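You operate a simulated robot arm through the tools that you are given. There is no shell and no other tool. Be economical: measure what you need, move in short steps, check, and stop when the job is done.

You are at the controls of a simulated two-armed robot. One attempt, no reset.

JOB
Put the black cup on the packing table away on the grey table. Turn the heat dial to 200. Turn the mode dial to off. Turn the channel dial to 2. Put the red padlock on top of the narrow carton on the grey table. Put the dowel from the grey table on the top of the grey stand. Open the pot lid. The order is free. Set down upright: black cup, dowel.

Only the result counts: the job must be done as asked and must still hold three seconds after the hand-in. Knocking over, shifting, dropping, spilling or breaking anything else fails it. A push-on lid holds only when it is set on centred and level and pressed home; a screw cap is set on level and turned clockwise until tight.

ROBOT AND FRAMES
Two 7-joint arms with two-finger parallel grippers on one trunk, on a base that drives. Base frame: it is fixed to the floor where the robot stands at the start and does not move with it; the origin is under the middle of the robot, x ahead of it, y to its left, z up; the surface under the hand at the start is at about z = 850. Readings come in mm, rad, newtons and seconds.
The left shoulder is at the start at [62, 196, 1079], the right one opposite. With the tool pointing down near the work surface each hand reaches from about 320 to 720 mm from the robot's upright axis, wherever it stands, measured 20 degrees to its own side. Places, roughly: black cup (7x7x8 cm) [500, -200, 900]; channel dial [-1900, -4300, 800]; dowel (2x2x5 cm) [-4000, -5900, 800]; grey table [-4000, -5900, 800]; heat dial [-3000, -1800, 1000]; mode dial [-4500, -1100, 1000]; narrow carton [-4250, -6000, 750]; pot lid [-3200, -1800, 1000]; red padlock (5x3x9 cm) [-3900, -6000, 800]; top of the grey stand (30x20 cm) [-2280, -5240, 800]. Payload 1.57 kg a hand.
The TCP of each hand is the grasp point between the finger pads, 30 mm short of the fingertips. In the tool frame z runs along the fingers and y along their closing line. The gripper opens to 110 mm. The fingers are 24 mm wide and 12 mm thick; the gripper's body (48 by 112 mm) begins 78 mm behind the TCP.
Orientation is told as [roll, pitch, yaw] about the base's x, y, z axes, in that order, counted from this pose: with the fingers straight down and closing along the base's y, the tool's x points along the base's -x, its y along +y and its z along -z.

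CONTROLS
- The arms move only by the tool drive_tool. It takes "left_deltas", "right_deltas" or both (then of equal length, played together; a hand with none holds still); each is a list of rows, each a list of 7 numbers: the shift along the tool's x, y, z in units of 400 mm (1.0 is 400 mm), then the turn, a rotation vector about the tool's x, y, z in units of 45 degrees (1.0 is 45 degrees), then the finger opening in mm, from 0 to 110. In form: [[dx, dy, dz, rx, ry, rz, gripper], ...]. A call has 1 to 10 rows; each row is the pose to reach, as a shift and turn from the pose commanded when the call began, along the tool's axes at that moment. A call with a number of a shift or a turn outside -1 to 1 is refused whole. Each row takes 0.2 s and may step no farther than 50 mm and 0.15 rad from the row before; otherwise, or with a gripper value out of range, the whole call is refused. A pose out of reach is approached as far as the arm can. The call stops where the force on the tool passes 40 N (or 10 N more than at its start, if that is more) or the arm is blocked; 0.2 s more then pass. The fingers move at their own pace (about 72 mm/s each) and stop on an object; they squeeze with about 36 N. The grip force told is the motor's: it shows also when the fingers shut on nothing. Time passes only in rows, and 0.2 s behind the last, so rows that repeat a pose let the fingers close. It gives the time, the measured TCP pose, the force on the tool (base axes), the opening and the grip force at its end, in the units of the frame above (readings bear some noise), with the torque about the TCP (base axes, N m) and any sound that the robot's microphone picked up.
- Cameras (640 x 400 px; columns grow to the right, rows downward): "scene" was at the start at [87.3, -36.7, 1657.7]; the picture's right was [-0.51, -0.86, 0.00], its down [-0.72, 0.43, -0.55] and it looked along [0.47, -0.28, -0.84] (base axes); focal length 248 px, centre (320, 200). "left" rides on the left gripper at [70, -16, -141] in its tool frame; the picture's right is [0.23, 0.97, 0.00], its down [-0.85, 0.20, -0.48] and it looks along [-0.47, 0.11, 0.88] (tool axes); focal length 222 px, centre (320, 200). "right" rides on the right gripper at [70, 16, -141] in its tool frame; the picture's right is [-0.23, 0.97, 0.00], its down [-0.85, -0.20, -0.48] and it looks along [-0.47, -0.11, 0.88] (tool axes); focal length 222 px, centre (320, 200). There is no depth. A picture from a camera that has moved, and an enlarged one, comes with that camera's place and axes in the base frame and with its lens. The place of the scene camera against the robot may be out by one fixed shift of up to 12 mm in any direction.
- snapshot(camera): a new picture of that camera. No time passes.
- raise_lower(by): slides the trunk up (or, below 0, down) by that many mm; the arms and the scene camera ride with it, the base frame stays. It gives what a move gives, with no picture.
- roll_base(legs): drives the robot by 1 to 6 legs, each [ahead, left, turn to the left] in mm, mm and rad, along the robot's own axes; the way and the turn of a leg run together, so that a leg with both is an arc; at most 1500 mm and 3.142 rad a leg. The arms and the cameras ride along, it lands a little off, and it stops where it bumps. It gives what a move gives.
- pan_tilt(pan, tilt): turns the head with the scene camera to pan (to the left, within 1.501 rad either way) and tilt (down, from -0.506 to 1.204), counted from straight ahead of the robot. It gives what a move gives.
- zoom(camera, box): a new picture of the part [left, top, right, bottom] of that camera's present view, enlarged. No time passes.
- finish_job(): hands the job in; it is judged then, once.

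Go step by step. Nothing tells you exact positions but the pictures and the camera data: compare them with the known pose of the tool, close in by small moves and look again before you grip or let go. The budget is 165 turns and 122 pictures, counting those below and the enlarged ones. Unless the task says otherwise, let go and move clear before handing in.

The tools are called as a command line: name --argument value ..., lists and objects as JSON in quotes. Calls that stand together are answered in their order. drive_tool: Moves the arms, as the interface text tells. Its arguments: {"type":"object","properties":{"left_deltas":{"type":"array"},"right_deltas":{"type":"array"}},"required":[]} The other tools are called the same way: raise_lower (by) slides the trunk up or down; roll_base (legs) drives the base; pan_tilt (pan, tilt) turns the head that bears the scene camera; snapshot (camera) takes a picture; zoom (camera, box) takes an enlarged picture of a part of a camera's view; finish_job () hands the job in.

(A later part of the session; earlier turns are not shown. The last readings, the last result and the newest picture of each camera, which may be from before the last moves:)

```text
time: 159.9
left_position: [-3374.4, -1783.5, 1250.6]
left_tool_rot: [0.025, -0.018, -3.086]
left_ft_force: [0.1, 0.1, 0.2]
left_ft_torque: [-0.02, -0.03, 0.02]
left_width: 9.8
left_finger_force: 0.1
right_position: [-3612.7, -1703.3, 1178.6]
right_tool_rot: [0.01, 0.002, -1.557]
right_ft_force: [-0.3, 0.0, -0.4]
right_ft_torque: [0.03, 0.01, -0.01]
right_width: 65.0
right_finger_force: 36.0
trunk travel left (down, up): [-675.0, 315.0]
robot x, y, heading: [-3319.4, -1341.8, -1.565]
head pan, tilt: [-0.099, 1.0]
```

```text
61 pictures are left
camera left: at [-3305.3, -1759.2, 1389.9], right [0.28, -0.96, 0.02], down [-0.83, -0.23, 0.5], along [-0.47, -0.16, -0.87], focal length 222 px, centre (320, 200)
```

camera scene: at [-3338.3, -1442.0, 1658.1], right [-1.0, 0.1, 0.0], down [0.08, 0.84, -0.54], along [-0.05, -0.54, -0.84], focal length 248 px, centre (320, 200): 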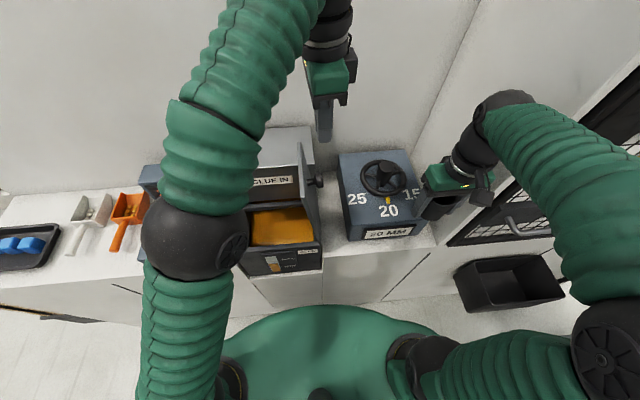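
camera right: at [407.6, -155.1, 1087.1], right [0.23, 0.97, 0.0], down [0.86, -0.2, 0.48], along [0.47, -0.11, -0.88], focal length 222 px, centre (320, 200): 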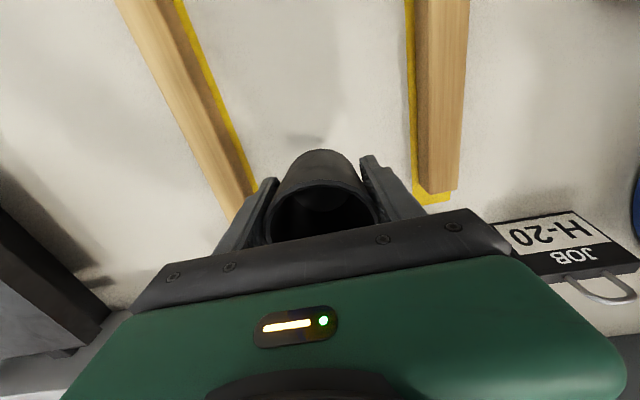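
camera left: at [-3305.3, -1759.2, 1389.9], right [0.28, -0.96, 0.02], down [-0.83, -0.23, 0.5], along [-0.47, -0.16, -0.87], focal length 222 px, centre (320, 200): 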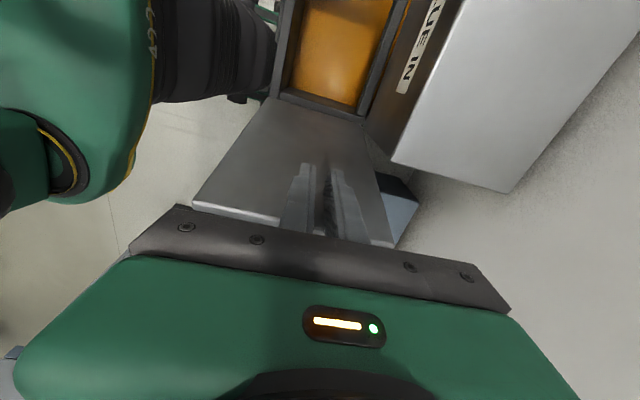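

The lid is now well past vertical and stays there. I'll withdraw the left hand, back off, turn west towards the kiosk and look.

drive_tool --left_deltas '[[0.1, 0, 0, 0, 0, 0, 10], [0.18, 0, -0.05, 0, 0, 0, 10], [0.25, -0.05, -0.13, 0, 0, 0, 10], [0.32, -0.12, -0.13, 0, 0, -0.15, 10], [0.39, -0.19, -0.1, 0, 0, -0.32, 10], [0.45, -0.22, -0.05, 0, 0, -0.49, 10], [0.45, -0.22, 0.0, 0, 0, -0.66, 10], [0.45, -0.22, 0.0, 0, 0, -0.83, 10], [0.45, -0.22, 0.0, 0, 0, -1.0, 10]]'

roll_base --legs '[[-350, 0, 0], [0, 0, -1.57]]'

pan_tilt --pan 0.0 --tilt 0.4

snapshot --camera "scene"

```text
time: 161.9
left_position: [-3200.1, -1683.2, 1244.1]
left_tool_rot: [0.003, -0.03, -2.3]
left_ft_force: [-1.1, -1.1, -0.3]
left_ft_torque: [0.03, 0.02, 0.0]
left_width: 9.8
left_finger_force: 0.1
right_position: [-3611.1, -1702.8, 1178.3]
right_tool_rot: [0.008, 0.002, -1.556]
right_ft_force: [0.6, 0.2, -0.3]
right_ft_torque: [0.01, -0.01, 0.02]
right_width: 65.4
right_finger_force: 35.5
trunk travel left (down, up): [-675.0, 315.0]
robot x, y, heading: [-3325.2, -1344.1, -1.569]
head pan, tilt: [-0.099, 1.0]
```

```text
time: 168.0
left_position: [-3666.9, -1106.6, 1245.4]
left_tool_rot: [0.005, -0.032, 2.405]
left_ft_force: [0.4, 0.8, 1.0]
left_ft_torque: [-0.02, 0.0, -0.01]
left_width: 9.9
left_finger_force: 0.1
right_position: [-3683.4, -694.1, 1177.7]
right_tool_rot: [0.01, 0.001, -3.136]
right_ft_force: [0.1, 0.6, -0.7]
right_ft_torque: [-0.01, -0.02, 0.01]
right_width: 65.1
right_finger_force: 35.9
trunk travel left (down, up): [-675.0, 315.0]
robot x, y, heading: [-3320.9, -986.1, 3.135]
head pan, tilt: [-0.099, 1.0]
```

```text
time: 169.0
left_position: [-3666.1, -1104.8, 1245.5]
left_tool_rot: [0.004, -0.031, 2.405]
left_ft_force: [-0.1, 0.4, -0.9]
left_ft_torque: [0.01, 0.0, 0.01]
left_width: 9.7
left_finger_force: 0.1
right_position: [-3682.5, -693.3, 1177.4]
right_tool_rot: [0.009, 0.001, -3.135]
right_ft_force: [-0.5, -1.2, -0.6]
right_ft_torque: [0.0, 0.0, 0.02]
right_width: 65.2
right_finger_force: 35.9
trunk travel left (down, up): [-675.0, 315.0]
robot x, y, heading: [-3322.3, -986.5, 3.143]
head pan, tilt: [0.0, 0.4]
```

```text
60 pictures are left
camera scene: at [-3452.5, -985.1, 1707.3], right [0.0, 1.0, 0.0], down [0.39, 0.0, -0.92], along [-0.92, 0.0, -0.39], focal length 248 px, centre (320, 200)
```

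scene: 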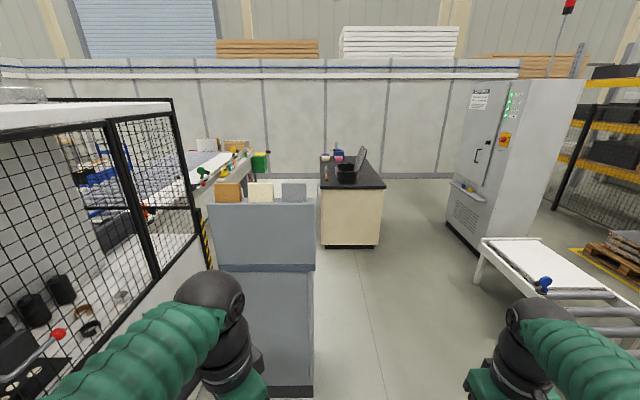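

The kiosk's back faces me; its front should face west. I'll pass it on the north side and look from the west.

roll_base --legs '[[100, -560, 0], [1300, 0, 0], [480, 0, 0]]'

pan_tilt --pan 1.5 --tilt 0.5

snapshot --camera "scene"

```text
time: 180.9
left_position: [-5537.3, -542.5, 1244.9]
left_tool_rot: [0.005, -0.032, 2.412]
left_ft_force: [0.5, 0.0, 0.2]
left_ft_torque: [0.02, 0.01, 0.0]
left_width: 9.8
left_finger_force: 0.0
right_position: [-5555.9, -130.7, 1179.4]
right_tool_rot: [0.009, 0.002, -3.127]
right_ft_force: [0.1, 0.2, -0.4]
right_ft_torque: [-0.02, -0.01, -0.01]
right_width: 65.3
right_finger_force: 36.2
trunk travel left (down, up): [-675.0, 315.0]
robot x, y, heading: [-5193.9, -423.5, -3.139]
head pan, tilt: [0.0, 0.4]
```

```text
time: 182.5
left_position: [-5539.4, -543.8, 1243.9]
left_tool_rot: [0.002, -0.03, 2.413]
left_ft_force: [0.3, 0.0, -0.3]
left_ft_torque: [0.0, 0.0, 0.0]
left_width: 10.3
left_finger_force: 0.1
right_position: [-5558.0, -131.3, 1178.2]
right_tool_rot: [0.009, 0.001, -3.127]
right_ft_force: [0.1, 0.1, -0.3]
right_ft_torque: [-0.02, -0.01, -0.01]
right_width: 65.1
right_finger_force: 36.2
trunk travel left (down, up): [-675.0, 315.0]
robot x, y, heading: [-5196.0, -422.1, -3.139]
head pan, tilt: [1.499, 0.499]
```

```text
59 pictures are left
camera scene: at [-5239.5, -511.9, 1698.4], right [-1.0, 0.07, 0.0], down [0.03, 0.48, -0.88], along [-0.06, -0.88, -0.48], focal length 248 px, centre (320, 200)
```

scene: 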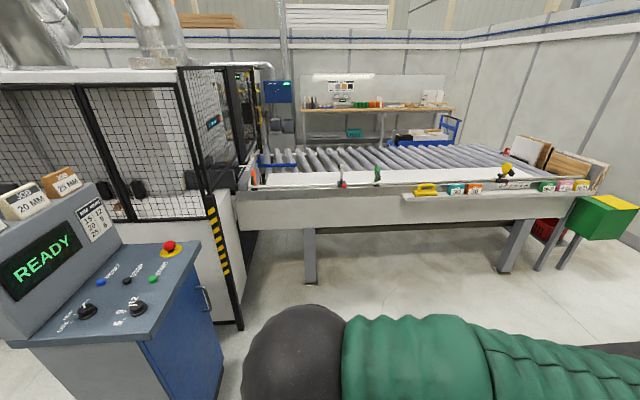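

zoom --camera "scene" --box '[0, 170, 224, 350]'

```text
2.22 times, centred on (112, 260) of scene
camera zoom: at [-5239.5, -511.9, 1698.4], right [-1.0, 0.07, 0.0], down [0.03, 0.48, -0.88], along [-0.06, -0.88, -0.48], focal length 552 px, centre (782, 67)
```

zoom: 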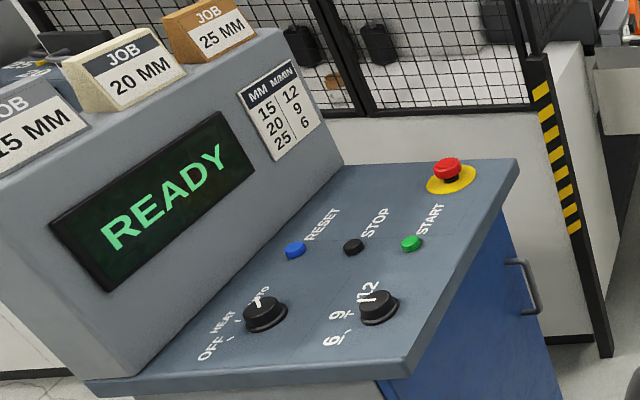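

The mode dial is the left knob (OFF/HEAT/AUTO) at about [-4521, -1100, 1000], operated from the west. I'll turn around and stand in front of the panel.

roll_base --legs '[[0, 0, 3.139], [60, -830, 0]]'

pan_tilt --pan 0.2 --tilt 0.7

snapshot --camera "scene"

snapshot --camera "left"

```text
time: 194.1
left_position: [-4820.2, -1129.1, 1244.1]
left_tool_rot: [0.002, -0.033, -0.779]
left_ft_force: [0.1, -0.8, 0.0]
left_ft_torque: [-0.01, -0.03, -0.03]
left_width: 10.2
left_finger_force: 0.1
right_position: [-4821.2, -1541.9, 1179.6]
right_tool_rot: [0.007, 0.003, -0.036]
right_ft_force: [0.1, 0.5, 0.1]
right_ft_torque: [-0.04, -0.02, 0.01]
right_width: 65.2
right_finger_force: 36.4
trunk travel left (down, up): [-675.0, 315.0]
robot x, y, heading: [-5169.7, -1235.6, -0.044]
head pan, tilt: [1.499, 0.499]
```

```text
time: 195.6
left_position: [-4819.9, -1132.7, 1245.3]
left_tool_rot: [0.003, -0.029, -0.78]
left_ft_force: [-0.1, 0.0, 0.4]
left_ft_torque: [0.0, -0.01, -0.03]
left_width: 9.9
left_finger_force: 0.1
right_position: [-4821.5, -1544.7, 1179.1]
right_tool_rot: [0.008, 0.001, -0.034]
right_ft_force: [-0.9, 0.6, -0.7]
right_ft_torque: [-0.01, -0.05, 0.05]
right_width: 65.2
right_finger_force: 36.3
trunk travel left (down, up): [-675.0, 315.0]
robot x, y, heading: [-5166.6, -1232.4, -0.046]
head pan, tilt: [0.201, 0.7]
```

```text
57 pictures are left
camera scene: at [-5059.9, -1225.0, 1680.5], right [0.16, -0.99, 0.0], down [-0.64, -0.1, -0.76], along [0.76, 0.12, -0.64], focal length 248 px, centre (320, 200)
```

scene: 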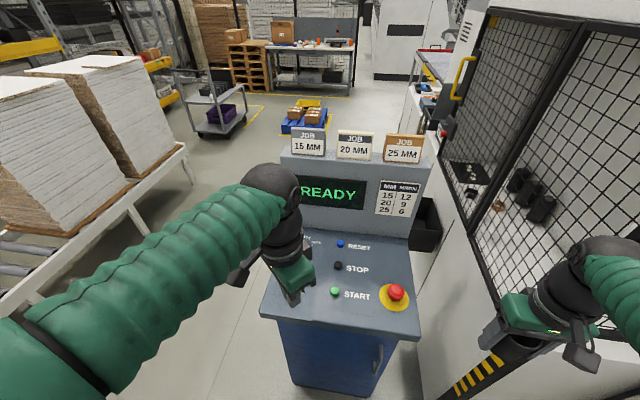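

```text
56 pictures are left
camera left: at [-4885.6, -1092.5, 1384.5], right [0.52, 0.85, 0.0], down [0.74, -0.45, 0.51], along [0.43, -0.27, -0.86], focal length 222 px, centre (320, 200)
```

left: 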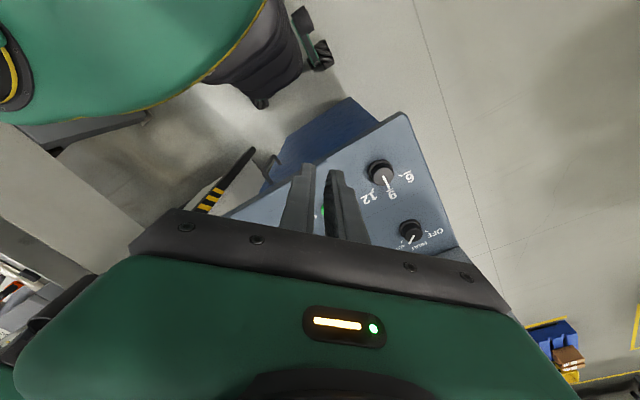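

The left camera shows the mode knob at about [-4527, -1082]. I'll bring the left hand above it for a close look.

drive_tool --left_deltas '[[-0.06, 0.085, 0.0, 0, 0, 0, 76], [-0.12, 0.17, 0.03, 0, 0, 0, 76], [-0.18, 0.255, 0.08, 0, 0, 0, 76], [-0.24, 0.34, 0.13, 0, 0, 0, 76], [-0.3, 0.425, 0.18, 0, 0, 0, 76], [-0.37, 0.515, 0.23, 0, 0, 0, 76], [-0.431, 0.606, 0.28, 0, 0, 0, 76]]'

zoom --camera "left" --box '[200, 90, 440, 240]'

```text
time: 197.2
left_position: [-4520.9, -1083.9, 1134.9]
left_tool_rot: [-0.001, -0.027, -0.78]
left_ft_force: [0.0, 0.3, 0.0]
left_ft_torque: [-0.02, 0.02, -0.01]
left_width: 75.9
left_finger_force: 0.2
right_position: [-4817.0, -1544.2, 1176.9]
right_tool_rot: [0.009, 0.006, -0.036]
right_ft_force: [0.7, 0.2, -0.6]
right_ft_torque: [-0.03, 0.03, -0.02]
right_width: 65.2
right_finger_force: 36.3
trunk travel left (down, up): [-675.0, 315.0]
robot x, y, heading: [-5168.1, -1236.0, -0.05]
head pan, tilt: [0.201, 0.7]
```

```text
2.67 times, centred on (320, 165) of left
camera zoom: at [-4586.6, -1044.0, 1275.2], right [0.52, 0.85, -0.01], down [0.74, -0.45, 0.5], along [0.43, -0.27, -0.86], focal length 592 px, centre (320, 293)
```

zoom: 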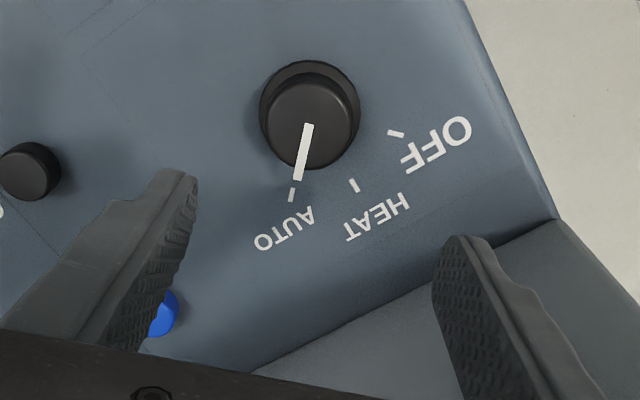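

The pointer is on AUTO; OFF is about 87° anticlockwise. The knob is centred at about [-4538, -1081]. I'll lower around it.

drive_tool --left_deltas '[[0.036, -0.0255, 0.05, 0, 0, 0, 72], [0.036, -0.0255, 0.12, 0, 0, 0, 72], [0.036, -0.0255, 0.175, 0, 0, 0, 72]]'

zoom --camera "left" --box '[200, 90, 440, 240]'

```text
time: 198.0
left_position: [-4540.0, -1080.5, 1067.2]
left_tool_rot: [0.004, -0.029, -0.778]
left_ft_force: [-0.5, -0.2, -0.6]
left_ft_torque: [0.01, 0.01, 0.07]
left_width: 72.1
left_finger_force: 0.2
right_position: [-4819.6, -1543.5, 1177.8]
right_tool_rot: [0.008, 0.004, -0.034]
right_ft_force: [0.2, 0.5, -1.0]
right_ft_torque: [0.02, -0.01, 0.02]
right_width: 65.2
right_finger_force: 35.7
trunk travel left (down, up): [-675.0, 315.0]
robot x, y, heading: [-5167.4, -1238.7, -0.044]
head pan, tilt: [0.201, 0.7]
```

```text
2.67 times, centred on (320, 165) of left
camera zoom: at [-4605.6, -1040.0, 1207.2], right [0.52, 0.85, 0.0], down [0.74, -0.45, 0.5], along [0.43, -0.27, -0.86], focal length 592 px, centre (320, 293)
```

zoom: 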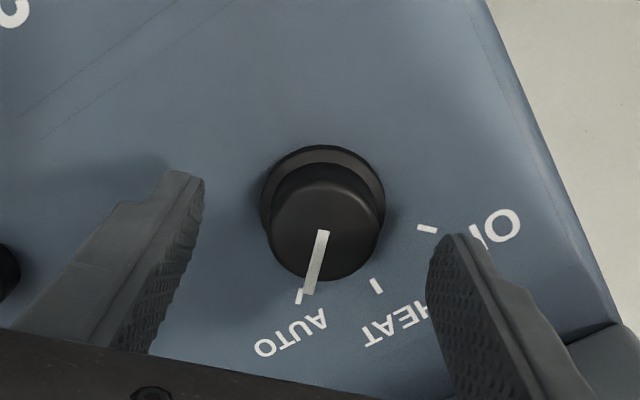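

drive_tool --left_deltas '[[0, 0.003, 0.025, 0, 0, 0, 72], [0, 0.003, 0.045, 0, 0, 0, 72], [0, 0.003, 0.045, 0, 0, 0, 15], [0, 0.003, 0.045, 0, 0, 0, 15], [0, 0.003, 0.045, 0, 0, 0, 15], [0, 0.003, 0.045, 0, 0, 0, 15]]'

zoom --camera "left" --box '[200, 90, 440, 240]'

```text
time: 199.4
left_position: [-4539.2, -1079.5, 1050.9]
left_tool_rot: [0.004, -0.031, -0.778]
left_ft_force: [6.7, 4.9, 3.9]
left_ft_torque: [0.43, -0.1, -0.01]
left_width: 36.7
left_finger_force: 43.4
right_position: [-4820.7, -1543.5, 1178.6]
right_tool_rot: [0.008, 0.003, -0.035]
right_ft_force: [0.7, 0.5, -1.4]
right_ft_torque: [0.02, 0.0, 0.02]
right_width: 64.8
right_finger_force: 36.0
trunk travel left (down, up): [-675.0, 315.0]
robot x, y, heading: [-5168.5, -1235.2, -0.043]
head pan, tilt: [0.201, 0.7]
```

```text
2.67 times, centred on (320, 165) of left
camera zoom: at [-4604.0, -1038.8, 1190.5], right [0.52, 0.85, 0.0], down [0.74, -0.45, 0.51], along [0.43, -0.27, -0.86], focal length 592 px, centre (320, 293)
```

zoom: 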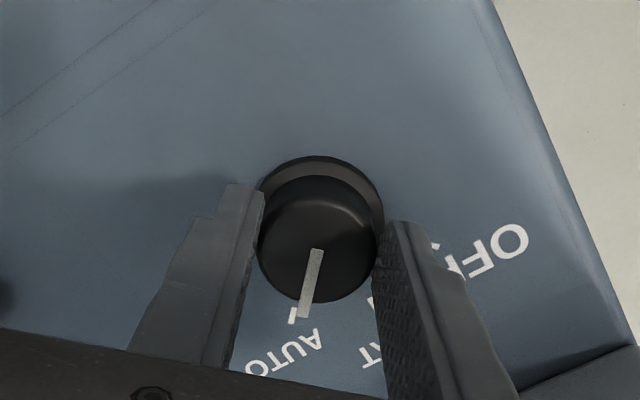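

Gripped at 36.7 mm. I'll turn it about 88° anticlockwise in two calls.

drive_tool --left_deltas '[[0, 0, 0, 0, 0, -0.15, 15], [0, 0, 0, 0, 0, -0.3, 15], [0, 0, 0, 0, 0, -0.45, 15], [0, 0, 0, 0, 0, -0.6, 15], [0, 0, 0, 0, 0, -0.75, 15], [0, 0, 0, 0, 0, -0.9, 15], [0, 0, 0, 0, 0, -1.0, 15]]'

drive_tool --left_deltas '[[0, 0, 0, 0, 0, -0.15, 15], [0, 0, 0, 0, 0, -0.3, 15], [0, 0, 0, 0, 0, -0.45, 15], [0, 0, 0, 0, 0, -0.6, 15], [0, 0, 0, 0, 0, -0.75, 15], [0, 0, 0, 0, 0, -0.9, 15], [0, 0, 0, 0, 0, -0.96, 15], [0, 0, 0, 0, 0, -0.96, 15]]'

snapshot --camera "left"

```text
time: 201.0
left_position: [-4539.6, -1082.0, 1051.1]
left_tool_rot: [-0.018, -0.022, 0.006]
left_ft_force: [-1.0, 0.1, 3.7]
left_ft_torque: [0.25, -0.93, -0.02]
left_width: 36.7
left_finger_force: 43.0
right_position: [-4822.2, -1545.3, 1177.7]
right_tool_rot: [0.008, 0.002, -0.036]
right_ft_force: [-0.1, -0.1, -1.1]
right_ft_torque: [0.01, 0.01, 0.04]
right_width: 65.1
right_finger_force: 35.7
trunk travel left (down, up): [-675.0, 315.0]
robot x, y, heading: [-5170.2, -1234.0, -0.046]
head pan, tilt: [0.201, 0.7]
```

```text
time: 202.8
left_position: [-4538.9, -1084.8, 1051.4]
left_tool_rot: [-0.032, -0.007, 0.759]
left_ft_force: [8.5, -15.7, 6.0]
left_ft_torque: [-0.22, -0.98, -0.04]
left_width: 36.6
left_finger_force: 43.2
right_position: [-4819.1, -1548.1, 1176.7]
right_tool_rot: [0.014, 0.003, -0.034]
right_ft_force: [-0.6, -0.5, -0.5]
right_ft_torque: [-0.03, 0.02, 0.0]
right_width: 65.4
right_finger_force: 35.5
trunk travel left (down, up): [-675.0, 315.0]
robot x, y, heading: [-5167.7, -1238.6, -0.043]
head pan, tilt: [0.201, 0.7]
```

```text
52 pictures are left
camera left: at [-4582.5, -1142.9, 1193.1], right [-0.83, 0.55, -0.03], down [0.47, 0.74, 0.48], along [0.29, 0.38, -0.88], focal length 222 px, centre (320, 200)
```

left: 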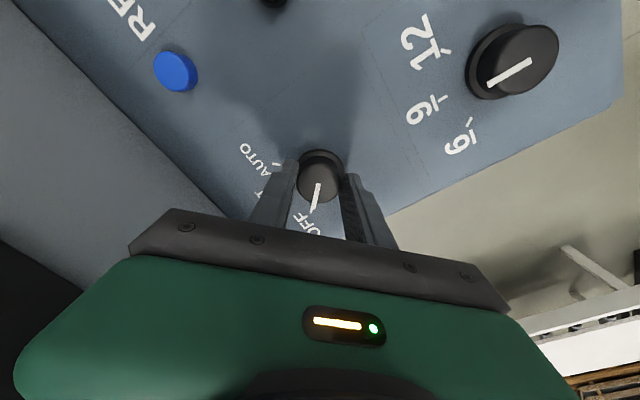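

drive_tool --left_deltas '[[0, 0, 0, 0, 0, 0, 72], [0, 0, 0, 0, 0, 0, 72], [0, 0, 0, 0, 0, 0, 72], [0, 0, -0.08, 0, 0, 0, 72], [0, 0, -0.18, 0, 0, 0, 72], [0, 0, -0.28, 0, 0, 0, 72]]'

zoom --camera "left" --box '[220, 110, 420, 235]'

```text
time: 204.2
left_position: [-4541.8, -1077.6, 1161.1]
left_tool_rot: [-0.029, -0.005, 0.762]
left_ft_force: [-0.9, 0.1, -0.6]
left_ft_torque: [0.0, 0.03, 0.02]
left_width: 72.1
left_finger_force: 0.1
right_position: [-4821.2, -1544.3, 1178.7]
right_tool_rot: [0.007, 0.001, -0.035]
right_ft_force: [0.4, 0.2, -0.5]
right_ft_torque: [-0.01, 0.01, -0.02]
right_width: 65.1
right_finger_force: 36.5
trunk travel left (down, up): [-675.0, 315.0]
robot x, y, heading: [-5167.1, -1238.2, -0.042]
head pan, tilt: [0.201, 0.7]
```

```text
3.20 times, centred on (320, 172) of left
camera zoom: at [-4584.6, -1134.1, 1304.3], right [-0.84, 0.55, -0.03], down [0.47, 0.74, 0.48], along [0.28, 0.38, -0.88], focal length 711 px, centre (320, 288)
```

zoom: 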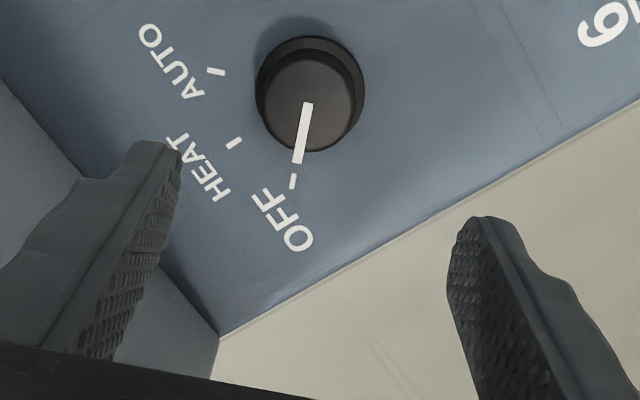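

Mode dial is exactly at OFF. I'll retract the left hand, back away, turn south-west and look for the way around the roller table.

drive_tool --left_deltas '[[0, 0, -0.08, 0, 0, 0.15, 72], [0.08, -0.08, -0.12, 0, 0, 0.3, 72], [0.16, -0.16, -0.12, 0, 0, 0.45, 72], [0.24, -0.24, -0.12, 0, 0, 0.6, 72], [0.32, -0.32, -0.12, 0, 0, 0.75, 72], [0.4, -0.4, -0.12, 0, 0, 0.9, 72], [0.46, -0.44, -0.12, 0, 0, 1.0, 72]]'

roll_base --legs '[[-450, 150, 0], [0, 0, -2.4]]'

pan_tilt --pan 0.0 --tilt 0.35

snapshot --camera "scene"

```text
time: 205.8
left_position: [-4602.7, -1321.2, 1207.5]
left_tool_rot: [-0.021, -0.03, -0.006]
left_ft_force: [-0.9, 0.4, 0.7]
left_ft_torque: [0.02, -0.02, 0.01]
left_width: 72.1
left_finger_force: 0.0
left hand out of reach, approached as far as the arm can: row 3, 4, 5, 6, 7
right_position: [-4820.5, -1547.0, 1178.1]
right_tool_rot: [0.012, 0.001, -0.036]
right_ft_force: [0.0, 0.3, -0.2]
right_ft_torque: [0.04, 0.02, -0.03]
right_width: 65.3
right_finger_force: 35.8
trunk travel left (down, up): [-675.0, 315.0]
robot x, y, heading: [-5167.8, -1238.1, -0.044]
head pan, tilt: [0.201, 0.7]
```

```text
time: 214.2
left_position: [-6073.9, -1397.7, 1208.1]
left_tool_rot: [-0.031, -0.025, -2.398]
left_ft_force: [-0.1, -0.4, 0.4]
left_ft_torque: [0.04, 0.05, 0.01]
left_width: 72.0
left_finger_force: 0.1
right_position: [-6064.4, -1082.5, 1180.3]
right_tool_rot: [0.002, 0.003, -2.431]
right_ft_force: [-0.2, -0.1, -0.8]
right_ft_torque: [0.03, 0.03, -0.01]
right_width: 65.1
right_finger_force: 35.5
trunk travel left (down, up): [-675.0, 315.0]
robot x, y, heading: [-5605.8, -1066.4, -2.444]
head pan, tilt: [0.201, 0.7]
```

```text
time: 215.0
left_position: [-6074.7, -1393.8, 1208.3]
left_tool_rot: [-0.027, -0.028, -2.397]
left_ft_force: [1.5, -0.1, -0.1]
left_ft_torque: [0.04, 0.04, 0.0]
left_width: 72.1
left_finger_force: 0.1
right_position: [-6066.5, -1078.8, 1179.2]
right_tool_rot: [0.007, 0.0, -2.43]
right_ft_force: [-0.1, -0.4, -0.2]
right_ft_torque: [0.01, 0.02, -0.01]
right_width: 65.3
right_finger_force: 35.5
trunk travel left (down, up): [-675.0, 315.0]
robot x, y, heading: [-5603.7, -1069.5, -2.44]
head pan, tilt: [0.0, 0.351]
```

```text
50 pictures are left
camera scene: at [-5705.2, -1150.9, 1711.7], right [-0.65, 0.76, 0.0], down [0.26, 0.23, -0.94], along [-0.72, -0.6, -0.35], focal length 248 px, centre (320, 200)
```

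scene: 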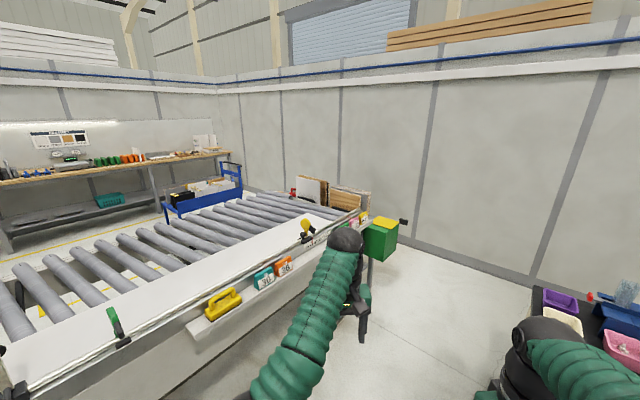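

The roller table leaves a gap at its west end beside the wall. I'll tuck the left hand, line up in the lane at y ≈ −1480, and face west.

drive_tool --left_deltas '[[0.08, 0.07, 0, 0, 0, 0, 72], [0.16, 0.14, 0, 0, 0, 0, 72], [0.24, 0.21, 0, 0, 0, 0, 72], [0.32, 0.28, 0, 0, 0, 0, 72], [0.4, 0.36, 0, 0, 0, 0, 72], [0.47, 0.44, 0, 0, 0, 0, 72], [0.52, 0.51, 0, 0, 0, 0, 72]]'

roll_base --legs '[[266, 315, 0], [0, 0, -0.7], [1000, 0, 0]]'

snapshot --camera "scene"

```text
time: 216.6
left_position: [-6003.4, -1538.9, 1229.6]
left_tool_rot: [-0.026, -0.028, -2.4]
left_ft_force: [-1.0, -1.1, -0.6]
left_ft_torque: [0.04, 0.0, -0.03]
left_width: 72.3
left_finger_force: 0.0
left hand out of reach, approached as far as the arm can: row 1, 2, 3, 4, 5, 6, 7
right_position: [-6067.3, -1077.1, 1179.1]
right_tool_rot: [0.006, 0.001, -2.428]
right_ft_force: [-0.4, 0.2, -1.4]
right_ft_torque: [0.06, 0.02, -0.01]
right_width: 65.3
right_finger_force: 36.3
trunk travel left (down, up): [-675.0, 315.0]
robot x, y, heading: [-5606.6, -1068.8, -2.444]
head pan, tilt: [0.0, 0.351]
```

```text
time: 225.8
left_position: [-7200.6, -1554.1, 1229.2]
left_tool_rot: [-0.023, -0.029, -3.114]
left_ft_force: [-0.1, 0.3, -0.3]
left_ft_torque: [0.01, -0.03, -0.01]
left_width: 72.2
left_finger_force: 0.1
right_position: [-6945.5, -1163.6, 1179.5]
right_tool_rot: [0.009, 0.0, 3.138]
right_ft_force: [0.5, 0.3, -0.4]
right_ft_torque: [-0.01, -0.02, 0.0]
right_width: 65.1
right_finger_force: 35.8
trunk travel left (down, up): [-675.0, 315.0]
robot x, y, heading: [-6589.7, -1461.3, 3.124]
head pan, tilt: [0.0, 0.351]
```

```text
49 pictures are left
camera scene: at [-6722.3, -1457.6, 1711.9], right [0.01, 1.0, 0.0], down [0.35, -0.01, -0.94], along [-0.94, 0.01, -0.35], focal length 248 px, centre (320, 200)
```

scene: 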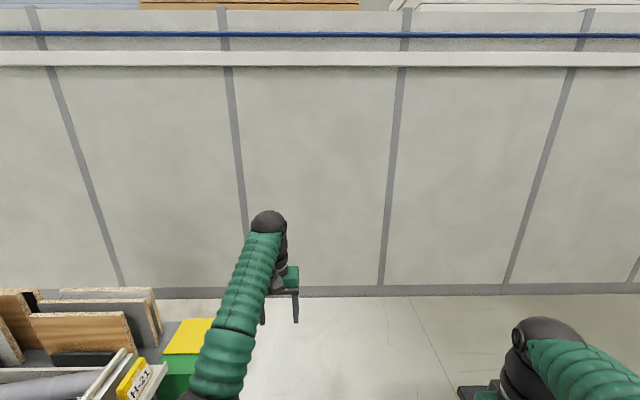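

The left hand is still stretched out. I'll pull it back in and check it follows.

drive_tool --left_deltas '[[0.03, 0.02, 0.02, 0, 0, 0, 72], [0.06, 0.04, 0.04, 0, 0, 0, 72], [0.09, 0.06, 0.06, 0, 0, 0, 72], [0.12, 0.08, 0.08, 0, 0, 0, 72], [0.12, 0.08, 0.08, 0, 0, 0, 72]]'

```text
time: 227.0
left_position: [-7210.3, -1572.0, 1216.1]
left_tool_rot: [-0.023, -0.028, -3.114]
left_ft_force: [0.1, 0.5, -0.5]
left_ft_torque: [0.03, -0.01, -0.05]
left_width: 72.2
left_finger_force: 0.2
left hand out of reach, approached as far as the arm can: row 1, 2, 3, 4, 5
right_position: [-6945.5, -1165.0, 1179.0]
right_tool_rot: [0.009, 0.0, 3.137]
right_ft_force: [0.2, 0.1, -0.5]
right_ft_torque: [0.01, 0.04, -0.01]
right_width: 65.2
right_finger_force: 35.9
trunk travel left (down, up): [-675.0, 315.0]
robot x, y, heading: [-6588.8, -1461.4, 3.124]
head pan, tilt: [0.0, 0.351]
```

drive_tool --left_deltas '[[-0.05, 0.08, -0.05, 0, 0, -0.1, 72], [-0.05, 0.16, -0.1, 0, 0, -0.25, 72], [-0.05, 0.24, -0.15, 0, 0, -0.4, 72], [-0.05, 0.32, -0.15, 0, 0, -0.55, 72], [0.0, 0.38, -0.15, 0, 0, -0.7, 72], [0.08, 0.42, -0.15, 0, 0, -0.7, 72], [0.16, 0.42, -0.1, 0, 0, -0.7, 72], [0.24, 0.42, -0.05, 0, 0, -0.7, 72]]'

snapshot --camera "scene"

```text
time: 228.8
left_position: [-7108.0, -1739.3, 1227.4]
left_tool_rot: [-0.036, -0.018, -2.566]
left_ft_force: [0.6, 0.3, -0.9]
left_ft_torque: [0.01, 0.01, 0.01]
left_width: 71.9
left_finger_force: 0.1
left hand out of reach, approached as far as the arm can: row 1, 2, 3, 4, 5
right_position: [-6942.6, -1163.3, 1179.0]
right_tool_rot: [0.008, -0.002, 3.138]
right_ft_force: [-0.3, -0.3, -0.7]
right_ft_torque: [-0.03, 0.01, 0.02]
right_width: 65.2
right_finger_force: 35.9
trunk travel left (down, up): [-675.0, 315.0]
robot x, y, heading: [-6589.1, -1461.7, 3.133]
head pan, tilt: [0.0, 0.351]
```

```text
48 pictures are left
camera scene: at [-6719.2, -1457.5, 1712.1], right [0.01, 1.0, 0.0], down [0.34, -0.01, -0.94], along [-0.94, 0.01, -0.34], focal length 248 px, centre (320, 200)
```

scene: 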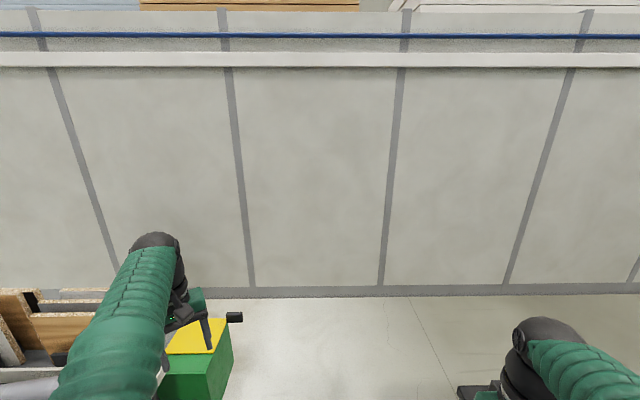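

It follows again. I'll finish tucking.

drive_tool --left_deltas '[[0.08, 0.0, 0, 0, 0, 0, 72], [0.16, 0.0, 0, 0, 0, 0, 72], [0.24, 0.0, 0, 0, 0, 0, 72], [0.32, 0.0, 0, 0, 0, 0, 72], [0.4, 0.0, 0, 0, 0, 0, 72], [0.47, 0.01, 0, 0, 0, 0.1, 72], [0.47, 0.01, 0, 0, 0, 0.25, 72], [0.47, 0.01, 0, 0, 0, 0.4, 72], [0.47, 0.01, 0, 0, 0, 0.55, 72], [0.47, 0.01, 0, 0, 0, 0.7, 72]]'

```text
time: 231.0
left_position: [-6949.2, -1640.0, 1225.6]
left_tool_rot: [-0.022, -0.03, -3.115]
left_ft_force: [0.1, 0.0, 1.2]
left_ft_torque: [0.0, -0.02, -0.05]
left_width: 72.0
left_finger_force: 0.1
right_position: [-6945.3, -1164.4, 1178.8]
right_tool_rot: [0.01, 0.0, 3.139]
right_ft_force: [1.0, -0.3, -0.1]
right_ft_torque: [0.03, 0.0, -0.03]
right_width: 65.5
right_finger_force: 36.0
trunk travel left (down, up): [-675.0, 315.0]
robot x, y, heading: [-6593.6, -1460.5, 3.129]
head pan, tilt: [0.0, 0.351]
```

roll_base --legs '[[1500, 0, 0], [50, 0, 0], [0, 0, 1.58], [1500, 0, 0]]'

pan_tilt --pan 0.5 --tilt 0.35

snapshot --camera "scene"

```text
time: 250.0
left_position: [-8017.1, -3287.5, 1226.1]
left_tool_rot: [-0.023, -0.029, -1.562]
left_ft_force: [-0.8, -0.5, -0.1]
left_ft_torque: [0.02, -0.02, 0.0]
left_width: 72.0
left_finger_force: 0.0
right_position: [-8494.8, -3274.1, 1180.5]
right_tool_rot: [0.009, 0.0, -1.592]
right_ft_force: [0.0, 0.7, -0.1]
right_ft_torque: [-0.04, 0.0, 0.01]
right_width: 65.2
right_finger_force: 35.8
trunk travel left (down, up): [-675.0, 315.0]
robot x, y, heading: [-8193.2, -2927.0, -1.608]
head pan, tilt: [0.0, 0.351]
```

```text
time: 250.9
left_position: [-8018.1, -3288.5, 1226.2]
left_tool_rot: [-0.022, -0.029, -1.561]
left_ft_force: [-0.1, 0.2, 0.6]
left_ft_torque: [-0.02, 0.02, -0.04]
left_width: 72.0
left_finger_force: 0.1
right_position: [-8494.6, -3275.1, 1179.3]
right_tool_rot: [0.009, 0.001, -1.591]
right_ft_force: [0.0, -0.6, -0.7]
right_ft_torque: [0.04, 0.0, -0.04]
right_width: 65.1
right_finger_force: 36.2
trunk travel left (down, up): [-675.0, 315.0]
robot x, y, heading: [-8190.7, -2926.4, -1.605]
head pan, tilt: [0.499, 0.351]
```

```text
47 pictures are left
camera scene: at [-8156.4, -3039.9, 1711.9], right [-0.89, -0.45, 0.0], down [-0.15, 0.31, -0.94], along [0.42, -0.84, -0.34], focal length 248 px, centre (320, 200)
```

scene: 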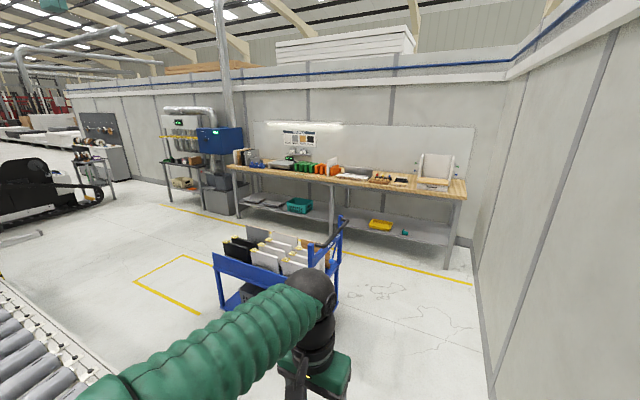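

The grey table is visible beyond the pipes. I'll go east along the lane between the roller table and the blue cart, then turn south in front of the grey table.

roll_base --legs '[[850, 0, 0], [0, 0, 1.605], [1500, 0, 0], [1500, 0, 0], [1050, 0, 0], [0, 0, -1.571]]'

pan_tilt --pan 0.0 --tilt 0.35

snapshot --camera "scene"

```text
time: 274.6
left_position: [-4808.1, -3341.4, 1226.2]
left_tool_rot: [-0.022, -0.016, 0.151]
left_ft_force: [-4.9, -1.3, 3.1]
left_ft_torque: [0.16, -0.44, 0.16]
left_width: 72.2
left_finger_force: 0.1
right_position: [-4751.0, -3813.5, 1178.7]
right_tool_rot: [0.007, 0.0, 0.114]
right_ft_force: [0.1, 0.9, -0.9]
right_ft_torque: [0.01, 0.01, -0.02]
right_width: 64.9
right_finger_force: 35.5
trunk travel left (down, up): [-675.0, 315.0]
robot x, y, heading: [-5138.3, -3560.3, 0.103]
head pan, tilt: [0.499, 0.351]
stopped in leg 5: the force on the tool passed its limit at 78 N (the readings are from after the stop); the commanded pose is now the measured one
```

```text
time: 275.6
left_position: [-4806.7, -3340.0, 1226.4]
left_tool_rot: [-0.022, -0.017, 0.15]
left_ft_force: [-5.8, -0.4, 3.4]
left_ft_torque: [0.22, -0.56, 0.17]
left_width: 72.0
left_finger_force: 0.1
right_position: [-4750.5, -3813.2, 1179.3]
right_tool_rot: [0.009, -0.001, 0.112]
right_ft_force: [0.1, -0.6, -1.4]
right_ft_torque: [0.03, 0.02, 0.0]
right_width: 65.0
right_finger_force: 35.7
trunk travel left (down, up): [-675.0, 315.0]
robot x, y, heading: [-5134.7, -3561.4, 0.103]
head pan, tilt: [0.0, 0.351]
```

```text
46 pictures are left
camera scene: at [-5020.9, -3547.2, 1712.2], right [0.1, -0.99, 0.0], down [-0.34, -0.03, -0.94], along [0.93, 0.1, -0.34], focal length 248 px, centre (320, 200)
```

scene: 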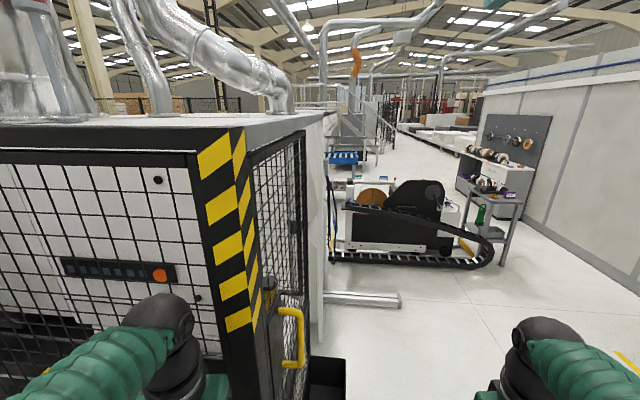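

My heading drifted and the left hand bumped the fixed cage. I'll back off, move south, then face the grey table.

roll_base --legs '[[-250, 0, 0], [0, -650, 0], [0, 0, -1.674], [0, 1150, 0]]'

pan_tilt --pan 0.0 --tilt 0.4

snapshot --camera "scene"

snapshot --camera "left"

```text
time: 290.4
left_position: [-3974.9, -4652.6, 1225.9]
left_tool_rot: [-0.02, -0.014, -1.567]
left_ft_force: [1.4, 0.2, -0.4]
left_ft_torque: [-0.03, -0.02, -0.03]
left_width: 72.3
left_finger_force: 0.1
right_position: [-4451.2, -4639.4, 1178.1]
right_tool_rot: [0.01, 0.002, -1.601]
right_ft_force: [-0.3, 0.3, -0.3]
right_ft_torque: [0.0, -0.03, 0.01]
right_width: 65.3
right_finger_force: 35.7
trunk travel left (down, up): [-675.0, 315.0]
robot x, y, heading: [-4145.1, -4291.2, -1.615]
head pan, tilt: [0.0, 0.351]
```

```text
time: 291.0
left_position: [-3972.0, -4651.5, 1226.8]
left_tool_rot: [-0.024, -0.013, -1.567]
left_ft_force: [0.5, 0.0, 0.3]
left_ft_torque: [-0.03, 0.02, 0.02]
left_width: 72.2
left_finger_force: 0.1
right_position: [-4448.8, -4640.0, 1177.7]
right_tool_rot: [0.009, 0.001, -1.604]
right_ft_force: [1.0, 0.7, -0.1]
right_ft_torque: [0.0, -0.02, -0.01]
right_width: 65.0
right_finger_force: 35.9
trunk travel left (down, up): [-675.0, 315.0]
robot x, y, heading: [-4143.7, -4292.6, -1.61]
head pan, tilt: [0.0, 0.4]
```

```text
45 pictures are left
camera scene: at [-4153.7, -4416.4, 1707.4], right [-1.0, 0.04, 0.0], down [0.02, 0.39, -0.92], along [-0.04, -0.92, -0.39], focal length 248 px, centre (320, 200)
```

scene: 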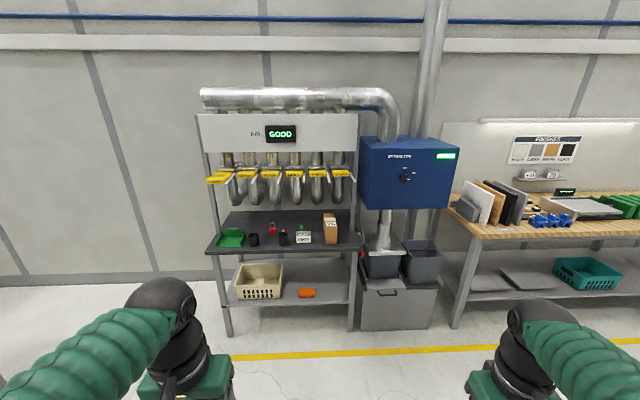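

```text
44 pictures are left
camera left: at [-3987.1, -4580.0, 1367.4], right [0.97, 0.23, -0.03], down [0.21, -0.85, 0.49], along [0.09, -0.48, -0.87], focal length 222 px, centre (320, 200)
```

left: 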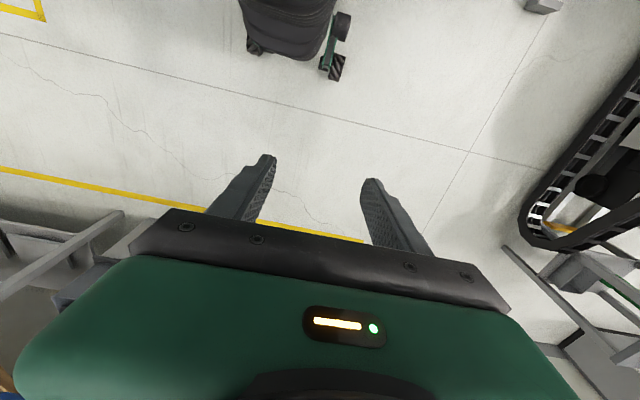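

zoom --camera "scene" --box '[200, 150, 370, 256]'

```text
3.76 times, centred on (285, 203) of scene
camera zoom: at [-4153.7, -4416.4, 1707.4], right [-1.0, 0.04, 0.0], down [0.02, 0.39, -0.92], along [-0.04, -0.92, -0.39], focal length 936 px, centre (452, 189)
```

zoom: 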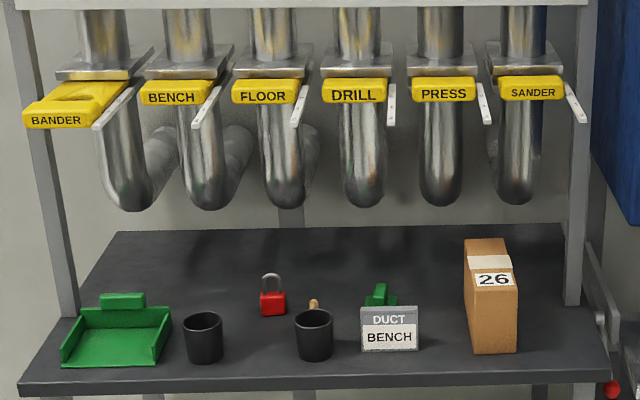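

The grey table shows tray, two cups, red padlock, dowel behind the right cup, card, and carton 26. Free room for my cup is west of the carton at about x −4403. I'll drive in front of it.

roll_base --legs '[[980, -70, 0.04]]'

pan_tilt --pan 0.0 --tilt 0.8

snapshot --camera "scene"

snapshot --camera "left"

```text
time: 296.1
left_position: [-4080.2, -5632.3, 1225.9]
left_tool_rot: [-0.025, -0.014, -1.562]
left_ft_force: [-0.4, -0.2, 0.2]
left_ft_torque: [0.0, 0.0, -0.02]
left_width: 72.4
left_finger_force: 0.1
right_position: [-4557.1, -5622.9, 1178.8]
right_tool_rot: [0.008, -0.001, -1.596]
right_ft_force: [0.1, -1.5, -1.3]
right_ft_torque: [-0.01, 0.0, 0.03]
right_width: 65.1
right_finger_force: 36.5
trunk travel left (down, up): [-675.0, 315.0]
robot x, y, heading: [-4251.9, -5277.3, -1.606]
head pan, tilt: [0.0, 0.4]
```

```text
time: 297.0
left_position: [-4080.9, -5634.2, 1226.4]
left_tool_rot: [-0.024, -0.013, -1.56]
left_ft_force: [-0.1, -0.3, 0.7]
left_ft_torque: [-0.01, 0.0, 0.0]
left_width: 72.4
left_finger_force: 0.0
right_position: [-4557.6, -5625.3, 1178.8]
right_tool_rot: [0.008, 0.002, -1.595]
right_ft_force: [0.5, -0.7, -1.1]
right_ft_torque: [0.0, -0.03, -0.01]
right_width: 65.2
right_finger_force: 36.4
trunk travel left (down, up): [-675.0, 315.0]
robot x, y, heading: [-4252.6, -5274.7, -1.61]
head pan, tilt: [0.0, 0.799]
```

```text
42 pictures are left
camera scene: at [-4262.7, -5387.6, 1672.3], right [-1.0, 0.04, 0.0], down [0.03, 0.72, -0.7], along [-0.02, -0.7, -0.72], focal length 248 px, centre (320, 200)
```

scene: 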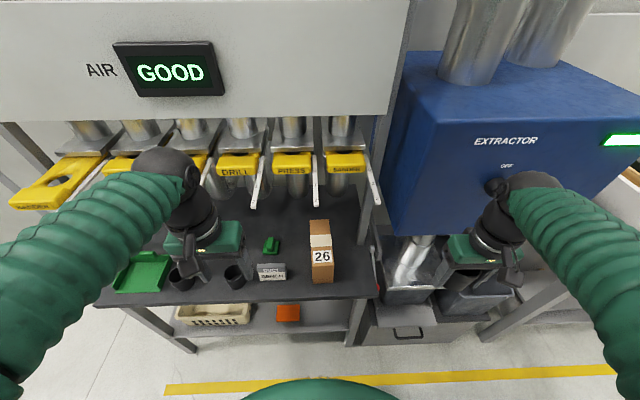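

```text
41 pictures are left
camera left: at [-4095.4, -5562.0, 1367.3], right [0.97, 0.24, -0.03], down [0.22, -0.85, 0.48], along [0.09, -0.48, -0.87], focal length 222 px, centre (320, 200)
```

left: 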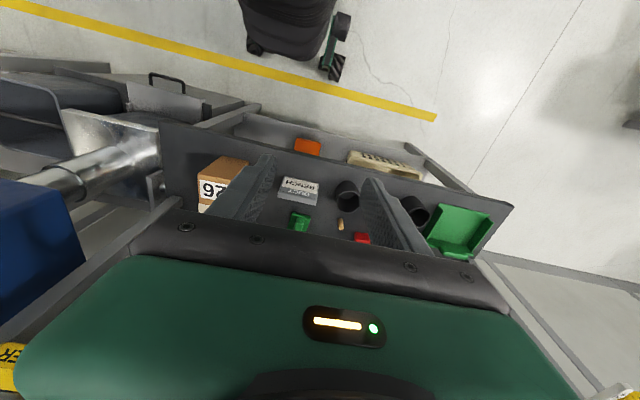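

I have a good top view: the free slot is at about [-4408, -5808], table top about z 798. I'll move the right hand with the cup over it, east first and then forward and down.

drive_tool --right_deltas '[[0, 0.1, 0, 0, 0, 0, 30], [0, 0.2, 0, 0, 0, 0, 30], [-0.02, 0.3, 0, 0, 0, 0, 30], [-0.08, 0.385, 0.03, 0, 0, 0, 30], [-0.17, 0.385, 0.08, 0, 0, 0, 30], [-0.26, 0.385, 0.14, 0, 0, 0, 30], [-0.35, 0.385, 0.2, 0, 0, 0, 30], [-0.4478, 0.385, 0.26, 0, 0, 0, 30], [-0.4478, 0.385, 0.36, 0, 0, 0, 30], [-0.4478, 0.385, 0.45, 0, 0, 0, 30]]'

snapshot --camera "right"

snapshot --camera "scene"

```text
time: 298.7
left_position: [-4067.1, -5631.8, 1224.4]
left_tool_rot: [-0.034, -0.016, -1.559]
left_ft_force: [0.5, -0.6, -1.1]
left_ft_torque: [0.09, -0.01, 0.01]
left_width: 72.1
left_finger_force: 0.0
right_position: [-4378.6, -5774.5, 1095.6]
right_tool_rot: [0.014, 0.001, -1.57]
right_ft_force: [18.0, 27.9, 7.7]
right_ft_torque: [-4.34, 2.8, -0.48]
right_width: 65.1
right_finger_force: 36.3
trunk travel left (down, up): [-675.0, 315.0]
robot x, y, heading: [-4252.3, -5276.2, -1.604]
head pan, tilt: [0.0, 0.799]
stopped in row 8 (right hand): the force on the tool passed its limit at 71 N (the readings are from after the stop); the commanded pose is now the measured one
```

```text
40 pictures are left
camera right: at [-4363.4, -5705.5, 1236.3], right [0.97, -0.22, 0.01], down [-0.2, -0.86, 0.47], along [-0.1, -0.47, -0.88], focal length 222 px, centre (320, 200)
```

right: 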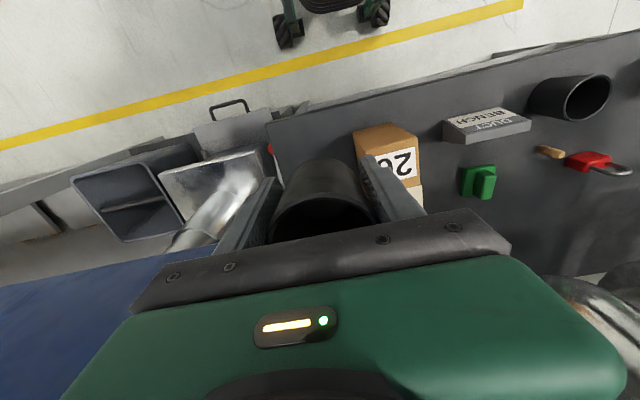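

```text
39 pictures are left
camera scene: at [-4241.9, -5384.1, 1672.4], right [-1.0, 0.03, 0.01], down [0.02, 0.72, -0.7], along [-0.03, -0.7, -0.72], focal length 248 px, centre (320, 200)
```

scene: 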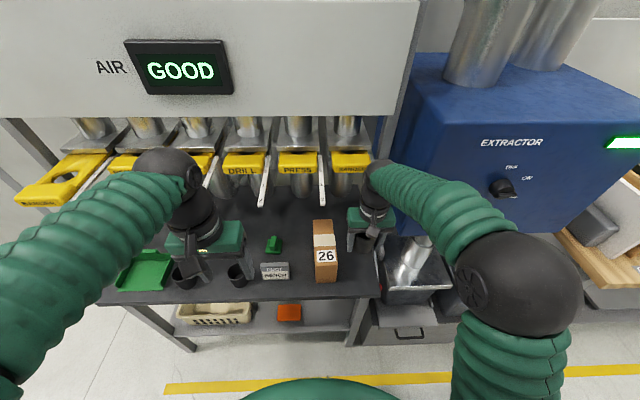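

The wrist met something at its south-west side. I'll back off 60 mm, and look closely at the extractor and the gate lever.

drive_tool --right_deltas '[[0.08, 0.02, 0, 0, 0, 0, 30], [0.2, 0.04, 0, 0, 0, 0, 30], [0.3, 0.04, 0, 0, 0, 0, 30]]'

zoom --camera "scene" --box '[200, 100, 440, 250]'

```text
time: 299.5
left_position: [-4071.4, -5631.1, 1225.3]
left_tool_rot: [-0.031, -0.012, -1.559]
left_ft_force: [-0.2, -0.3, 0.3]
left_ft_torque: [-0.05, 0.02, -0.03]
left_width: 72.3
left_finger_force: 0.0
right_position: [-4372.5, -5654.6, 1093.9]
right_tool_rot: [0.015, 0.002, -1.574]
right_ft_force: [-0.3, -0.9, -0.8]
right_ft_torque: [0.0, 0.0, 0.01]
right_width: 65.1
right_finger_force: 36.2
trunk travel left (down, up): [-675.0, 315.0]
robot x, y, heading: [-4253.3, -5275.8, -1.605]
head pan, tilt: [0.0, 0.799]
```

```text
2.67 times, centred on (320, 175) of scene
camera zoom: at [-4250.7, -5385.8, 1672.4], right [-1.0, 0.03, 0.01], down [0.02, 0.72, -0.7], along [-0.03, -0.7, -0.72], focal length 663 px, centre (320, 267)
```

zoom: 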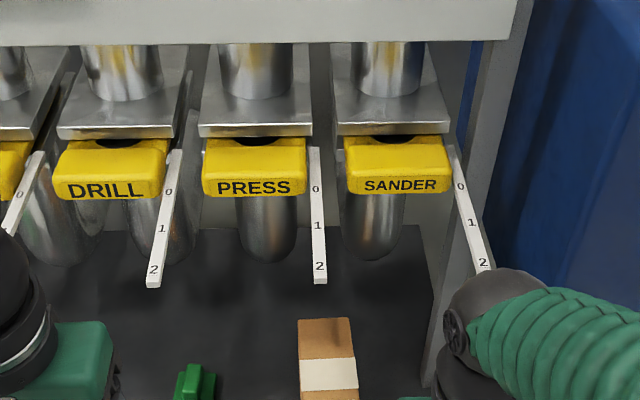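

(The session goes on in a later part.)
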